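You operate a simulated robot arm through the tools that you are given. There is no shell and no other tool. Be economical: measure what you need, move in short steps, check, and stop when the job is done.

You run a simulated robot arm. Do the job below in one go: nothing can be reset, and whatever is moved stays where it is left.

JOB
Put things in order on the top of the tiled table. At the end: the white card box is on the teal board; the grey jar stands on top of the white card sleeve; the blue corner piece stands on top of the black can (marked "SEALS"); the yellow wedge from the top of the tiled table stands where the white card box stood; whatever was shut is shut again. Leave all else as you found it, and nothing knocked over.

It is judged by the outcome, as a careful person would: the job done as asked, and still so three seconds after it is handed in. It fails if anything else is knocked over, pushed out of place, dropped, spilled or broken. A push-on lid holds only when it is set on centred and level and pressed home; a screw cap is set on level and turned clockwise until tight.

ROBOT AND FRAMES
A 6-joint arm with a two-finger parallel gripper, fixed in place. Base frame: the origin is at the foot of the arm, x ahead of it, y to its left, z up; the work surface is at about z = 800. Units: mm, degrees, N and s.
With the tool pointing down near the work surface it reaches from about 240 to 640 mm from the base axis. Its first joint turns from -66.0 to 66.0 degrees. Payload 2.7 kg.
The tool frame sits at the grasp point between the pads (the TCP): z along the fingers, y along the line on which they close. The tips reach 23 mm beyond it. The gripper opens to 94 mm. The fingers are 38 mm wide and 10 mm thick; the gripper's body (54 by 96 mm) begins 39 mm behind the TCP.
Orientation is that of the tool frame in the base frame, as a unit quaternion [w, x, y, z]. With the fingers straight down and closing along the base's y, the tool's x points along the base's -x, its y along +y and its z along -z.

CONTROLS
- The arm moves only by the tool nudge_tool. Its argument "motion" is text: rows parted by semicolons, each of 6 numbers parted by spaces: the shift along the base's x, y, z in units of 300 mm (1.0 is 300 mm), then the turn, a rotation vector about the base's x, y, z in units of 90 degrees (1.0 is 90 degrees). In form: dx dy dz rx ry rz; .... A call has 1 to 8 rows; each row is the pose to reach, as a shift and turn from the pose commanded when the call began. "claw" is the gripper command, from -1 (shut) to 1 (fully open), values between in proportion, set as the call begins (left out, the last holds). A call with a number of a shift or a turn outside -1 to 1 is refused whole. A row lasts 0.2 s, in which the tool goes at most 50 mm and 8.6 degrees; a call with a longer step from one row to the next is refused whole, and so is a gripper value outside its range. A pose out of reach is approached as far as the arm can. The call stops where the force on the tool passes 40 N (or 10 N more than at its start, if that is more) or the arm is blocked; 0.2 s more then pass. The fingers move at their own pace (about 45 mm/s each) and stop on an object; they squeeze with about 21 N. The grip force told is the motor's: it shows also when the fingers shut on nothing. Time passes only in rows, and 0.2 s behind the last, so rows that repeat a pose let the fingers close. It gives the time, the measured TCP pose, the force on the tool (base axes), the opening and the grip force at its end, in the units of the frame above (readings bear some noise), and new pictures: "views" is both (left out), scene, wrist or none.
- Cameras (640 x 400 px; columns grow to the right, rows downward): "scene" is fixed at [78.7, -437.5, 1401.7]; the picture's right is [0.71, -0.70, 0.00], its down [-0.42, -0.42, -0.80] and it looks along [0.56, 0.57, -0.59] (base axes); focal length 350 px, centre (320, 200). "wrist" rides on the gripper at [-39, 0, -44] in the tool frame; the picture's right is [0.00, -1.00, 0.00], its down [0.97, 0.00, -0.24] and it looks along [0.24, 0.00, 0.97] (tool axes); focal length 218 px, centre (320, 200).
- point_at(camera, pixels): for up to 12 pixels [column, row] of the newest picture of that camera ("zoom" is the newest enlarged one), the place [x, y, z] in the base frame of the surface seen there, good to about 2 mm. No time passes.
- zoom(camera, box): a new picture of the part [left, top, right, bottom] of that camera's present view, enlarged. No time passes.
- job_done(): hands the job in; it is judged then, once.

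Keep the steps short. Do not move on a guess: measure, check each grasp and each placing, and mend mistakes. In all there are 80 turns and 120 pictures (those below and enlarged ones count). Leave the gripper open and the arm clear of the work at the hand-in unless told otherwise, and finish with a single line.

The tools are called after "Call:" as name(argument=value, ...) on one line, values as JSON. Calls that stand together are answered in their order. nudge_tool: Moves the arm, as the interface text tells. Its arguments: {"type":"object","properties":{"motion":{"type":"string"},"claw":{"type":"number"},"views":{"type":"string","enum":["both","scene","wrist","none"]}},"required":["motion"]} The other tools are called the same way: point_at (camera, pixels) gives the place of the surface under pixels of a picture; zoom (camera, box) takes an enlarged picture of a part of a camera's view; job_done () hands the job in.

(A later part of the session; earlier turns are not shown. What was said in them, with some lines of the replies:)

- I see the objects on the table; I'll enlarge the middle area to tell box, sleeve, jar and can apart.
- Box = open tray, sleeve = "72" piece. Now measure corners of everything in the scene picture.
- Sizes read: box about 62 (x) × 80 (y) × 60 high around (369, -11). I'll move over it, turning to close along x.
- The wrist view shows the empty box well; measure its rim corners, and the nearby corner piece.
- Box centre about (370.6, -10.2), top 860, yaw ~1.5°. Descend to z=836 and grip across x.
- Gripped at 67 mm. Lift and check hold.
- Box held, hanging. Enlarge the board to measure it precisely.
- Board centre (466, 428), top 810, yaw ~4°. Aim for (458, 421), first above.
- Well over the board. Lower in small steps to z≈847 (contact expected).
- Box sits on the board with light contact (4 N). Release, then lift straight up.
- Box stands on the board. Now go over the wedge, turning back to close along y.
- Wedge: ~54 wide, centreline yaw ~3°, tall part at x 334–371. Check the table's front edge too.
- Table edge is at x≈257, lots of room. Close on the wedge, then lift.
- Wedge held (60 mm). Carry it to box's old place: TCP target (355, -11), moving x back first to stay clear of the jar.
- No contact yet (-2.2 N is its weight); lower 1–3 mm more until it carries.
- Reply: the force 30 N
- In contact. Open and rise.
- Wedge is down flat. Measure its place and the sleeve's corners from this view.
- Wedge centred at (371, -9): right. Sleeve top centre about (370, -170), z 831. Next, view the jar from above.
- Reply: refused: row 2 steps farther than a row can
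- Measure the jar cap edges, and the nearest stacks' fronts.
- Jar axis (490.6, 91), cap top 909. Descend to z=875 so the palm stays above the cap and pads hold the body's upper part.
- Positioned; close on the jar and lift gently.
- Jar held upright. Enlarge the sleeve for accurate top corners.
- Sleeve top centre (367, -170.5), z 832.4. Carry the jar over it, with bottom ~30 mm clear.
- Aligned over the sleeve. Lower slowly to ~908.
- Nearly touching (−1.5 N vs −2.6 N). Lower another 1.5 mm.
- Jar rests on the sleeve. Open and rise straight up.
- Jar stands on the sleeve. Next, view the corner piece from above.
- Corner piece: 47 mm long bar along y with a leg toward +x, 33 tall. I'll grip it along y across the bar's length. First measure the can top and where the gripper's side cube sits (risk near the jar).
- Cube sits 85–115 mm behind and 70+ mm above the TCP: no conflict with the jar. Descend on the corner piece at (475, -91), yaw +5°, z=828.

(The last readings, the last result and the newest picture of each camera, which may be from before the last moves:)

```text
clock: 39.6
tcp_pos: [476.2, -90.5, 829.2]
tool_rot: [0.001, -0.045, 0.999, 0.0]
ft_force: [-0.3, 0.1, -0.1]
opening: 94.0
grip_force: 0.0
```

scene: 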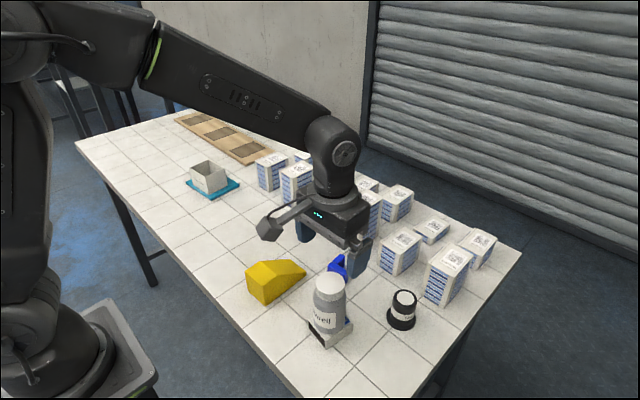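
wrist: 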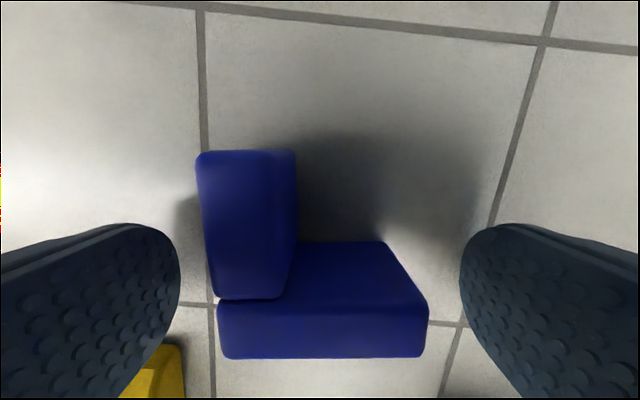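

Piece sits between the fingers, square to them. Close and lift.

Call:
nudge_tool(motion="0 0 0 0 0 0; 0 0 0 0 0 0; 0 0 0 0 0 0; 0 0 0 0 0 0; 0 0 0 0 0 0; 0 0 0 0 0 0", claw=-1, views="none")

Call:
nudge_tool(motion="0 0 0.03 0 0 0; 0 0 0.1 0 0 0; 0 0 0.22 0 0 0; 0 0 0.36 0 0 0; 0 0 0.36 0 0 0", views="both")

```text
clock: 41.0
tcp_pos: [475.3, -91.0, 829.6]
tool_rot: [0.001, -0.044, 0.999, 0.0]
ft_force: [-0.7, 0.6, -0.2]
opening: 47.0
grip_force: 20.6
```

```text
clock: 42.2
tcp_pos: [476.2, -90.5, 936.9]
tool_rot: [0.0, -0.044, 0.999, 0.0]
ft_force: [-0.8, 0.1, -0.2]
opening: 47.1
grip_force: 21.3
```

scene: 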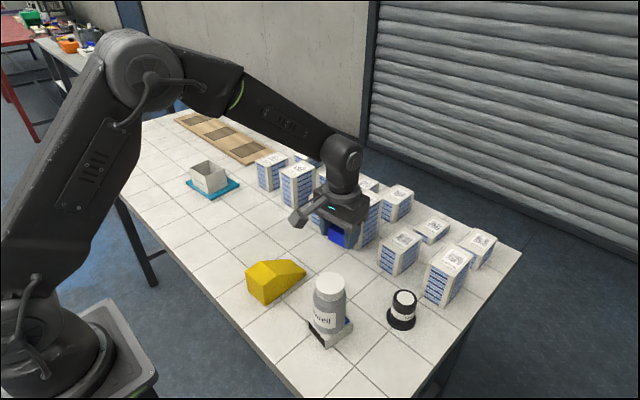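
wrist: 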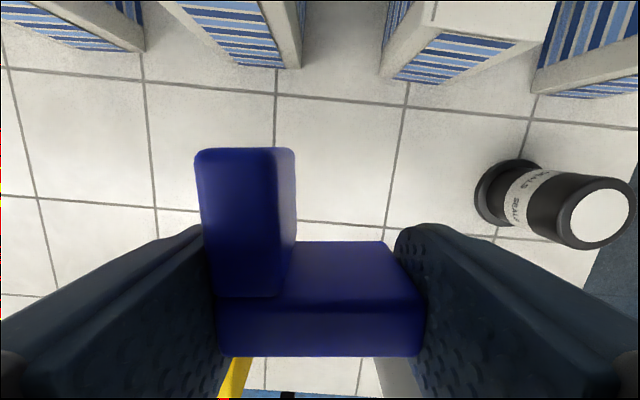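

Held firmly at 47 mm. Can top centre (487, -250, 862). To put the piece's centre of mass there, TCP goes to (479, -255).

Call:
nudge_tool(motion="0 -0.12 0 0 0 0; 0 -0.26 0 0 0 0; 0.01 -0.4 0 0 0 0; 0.01 -0.5 0 0 0 0; 0.01 -0.548 0 0 0 0; 0.01 -0.548 -0.06 0 0 0; 0.01 -0.548 -0.11 0 0 0; 0.01 -0.548 -0.11 0 0 0", views="scene")

Call:
zoom(camera="scene", box=[350, 240, 460, 340])

```text
clock: 44.0
tcp_pos: [479.0, -256.6, 904.5]
tool_rot: [0.001, -0.044, 0.999, 0.0]
ft_force: [0.6, -0.1, -0.8]
opening: 47.1
grip_force: 21.2
```

scene: 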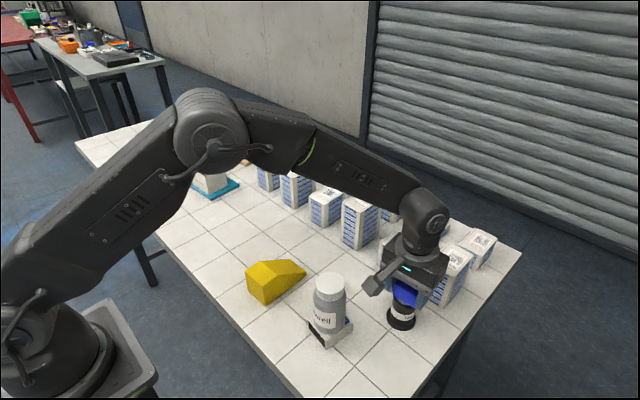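

```text
4.00 times, centred on (405, 290) of scene
```

zoom: 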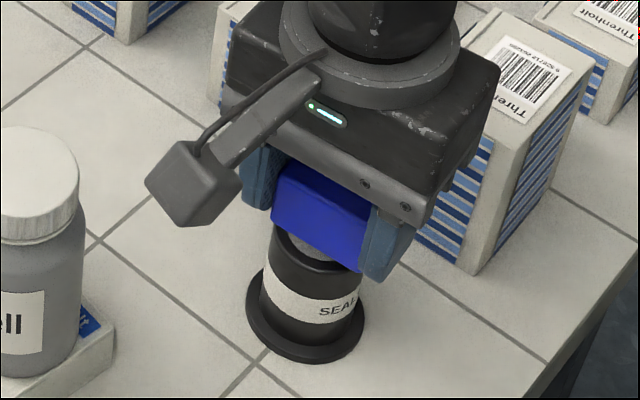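

Check how far the stack behind is from the gripper.

Call:
point_at(camera="zoom", pixels=[[470, 270], [440, 255], [500, 80], [225, 90], [490, 100], [480, 180]])

Call:
nudge_tool(motion="0 0.004 -0.02 0 0 0; 0 0.004 -0.034 0 0 0; 0 0.004 -0.04 0 0 0; 0 0.004 -0.043 0 0 0; 0 0.004 -0.043 0 0 0", views="none")

```text
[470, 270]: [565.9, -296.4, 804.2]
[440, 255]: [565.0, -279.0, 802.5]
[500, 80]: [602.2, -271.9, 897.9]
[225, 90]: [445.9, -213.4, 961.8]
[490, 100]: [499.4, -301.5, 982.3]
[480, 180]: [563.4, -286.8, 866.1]
```

```text
clock: 45.2
tcp_pos: [479.4, -255.2, 891.7]
tool_rot: [0.0, -0.045, 0.999, 0.0]
ft_force: [-0.8, 1.1, 1.4]
opening: 47.0
grip_force: 21.1
```

Stack is 60 mm away: safe. Force starts to change; lower up to 1.5 mm more.

Call:
nudge_tool(motion="0 0 -0.002 0 0 0; 0 0 -0.004 0 0 0; 0 0 -0.004 0 0 0", views="none")

Call:
zoom(camera="scene", box=[365, 260, 445, 340])

```text
clock: 46.0
tcp_pos: [478.9, -254.0, 891.2]
tool_rot: [0.002, -0.045, 0.999, -0.001]
ft_force: [-1.8, 0.4, 13.2]
opening: 46.8
grip_force: 21.5
```

```text
5.00 times, centred on (405, 300) of scene
```

zoom: 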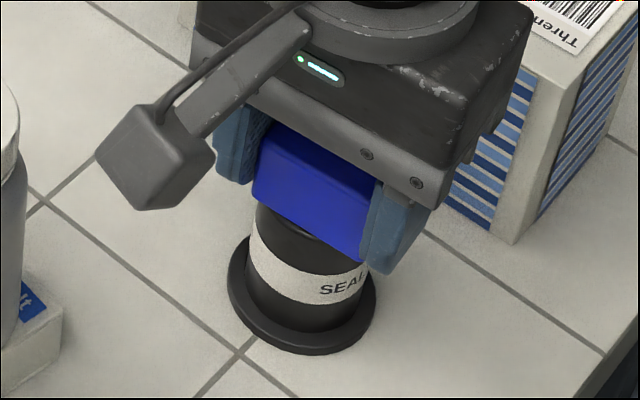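

Seated on the can (13 N). Relieve, open and rise straight.

Call:
nudge_tool(motion="0 0 0.003 0 0 0; 0 0 0.003 0 0 0; 0 0 0.003 0 0 0; 0 0 0.003 0 0 0; 0 0 0.08 0 0 0; 0 0 0.2 0 0 0; 0 0 0.35 0 0 0", claw=1, views="both")

Call:
zoom(camera="scene", box=[365, 260, 445, 340])

```text
clock: 47.6
tcp_pos: [478.2, -253.5, 995.1]
tool_rot: [0.0, -0.044, 0.999, 0.001]
ft_force: [0.5, -0.2, 0.0]
opening: 93.8
grip_force: 0.0
```

scene: 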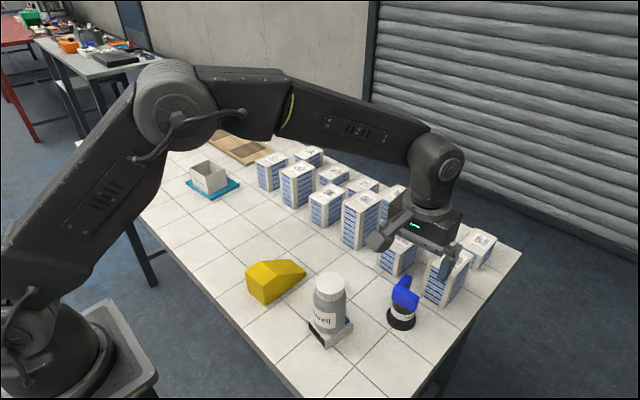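
wrist: 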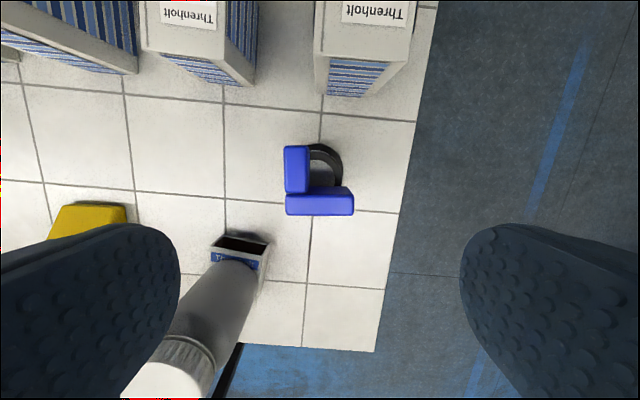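

```text
5.00 times, centred on (405, 300) of scene
```

zoom: 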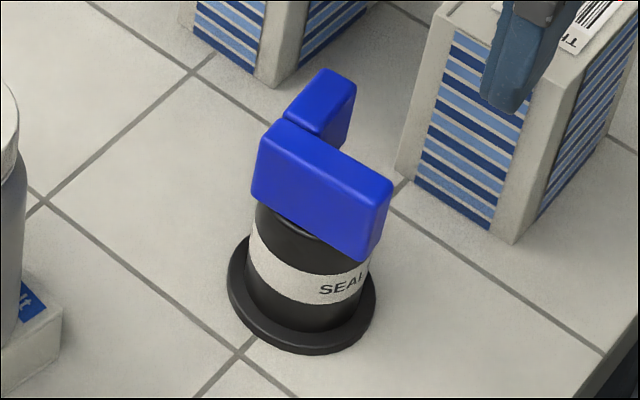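

Piece looks level on the can. Verify heights and place.

Call:
point_at(camera="zoom", pixels=[[280, 130], [265, 145], [380, 190], [330, 160], [325, 80], [345, 95], [300, 112]])

Call:
nudge_tool(motion="-0.05 0.05 0.1 0 0 0; -0.1 0.15 0.15 0 0 0; -0.15 0.28 0.15 0 0 0; -0.15 0.42 0.15 0 0 0; -0.15 0.56 0.15 0 0 0; -0.15 0.7 0.15 0 0 0; -0.15 0.84 0.15 0 0 0; -0.15 0.98 0.15 0 0 0", views="scene")

Call:
zoom(camera="scene", box=[230, 220, 450, 360])

```text
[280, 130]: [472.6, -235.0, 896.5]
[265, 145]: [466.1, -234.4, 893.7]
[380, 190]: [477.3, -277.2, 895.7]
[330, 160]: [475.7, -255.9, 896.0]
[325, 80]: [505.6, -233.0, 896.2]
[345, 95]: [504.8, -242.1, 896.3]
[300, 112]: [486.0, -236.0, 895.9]
```

```text
clock: 49.4
tcp_pos: [433.2, 39.3, 1040.1]
tool_rot: [0.002, -0.044, 0.999, 0.0]
ft_force: [0.3, -0.2, -0.3]
opening: 94.0
grip_force: 0.1
```

scene: 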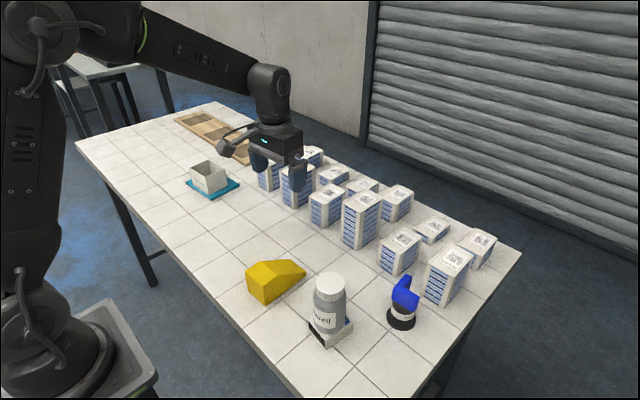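

```text
2.86 times, centred on (340, 290) of scene
```

zoom: 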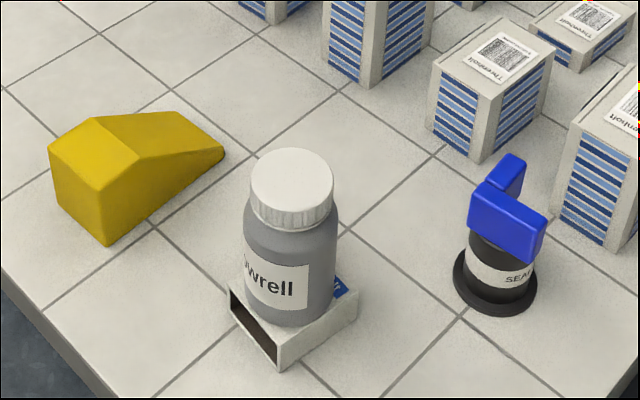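

The pictures show all four pieces in place and steady, and nothing else has been disturbed. The jar's cap was never opened. The gripper is open and clear, so I'm handing in.

Call:
job_done()

```text
The job is handed in.
```

Job handed in: the box is on the teal board, the wedge is where the box stood, the jar is on the sleeve, the corner piece is on the can, the jar's cap was never opened, and nothing was knocked over.
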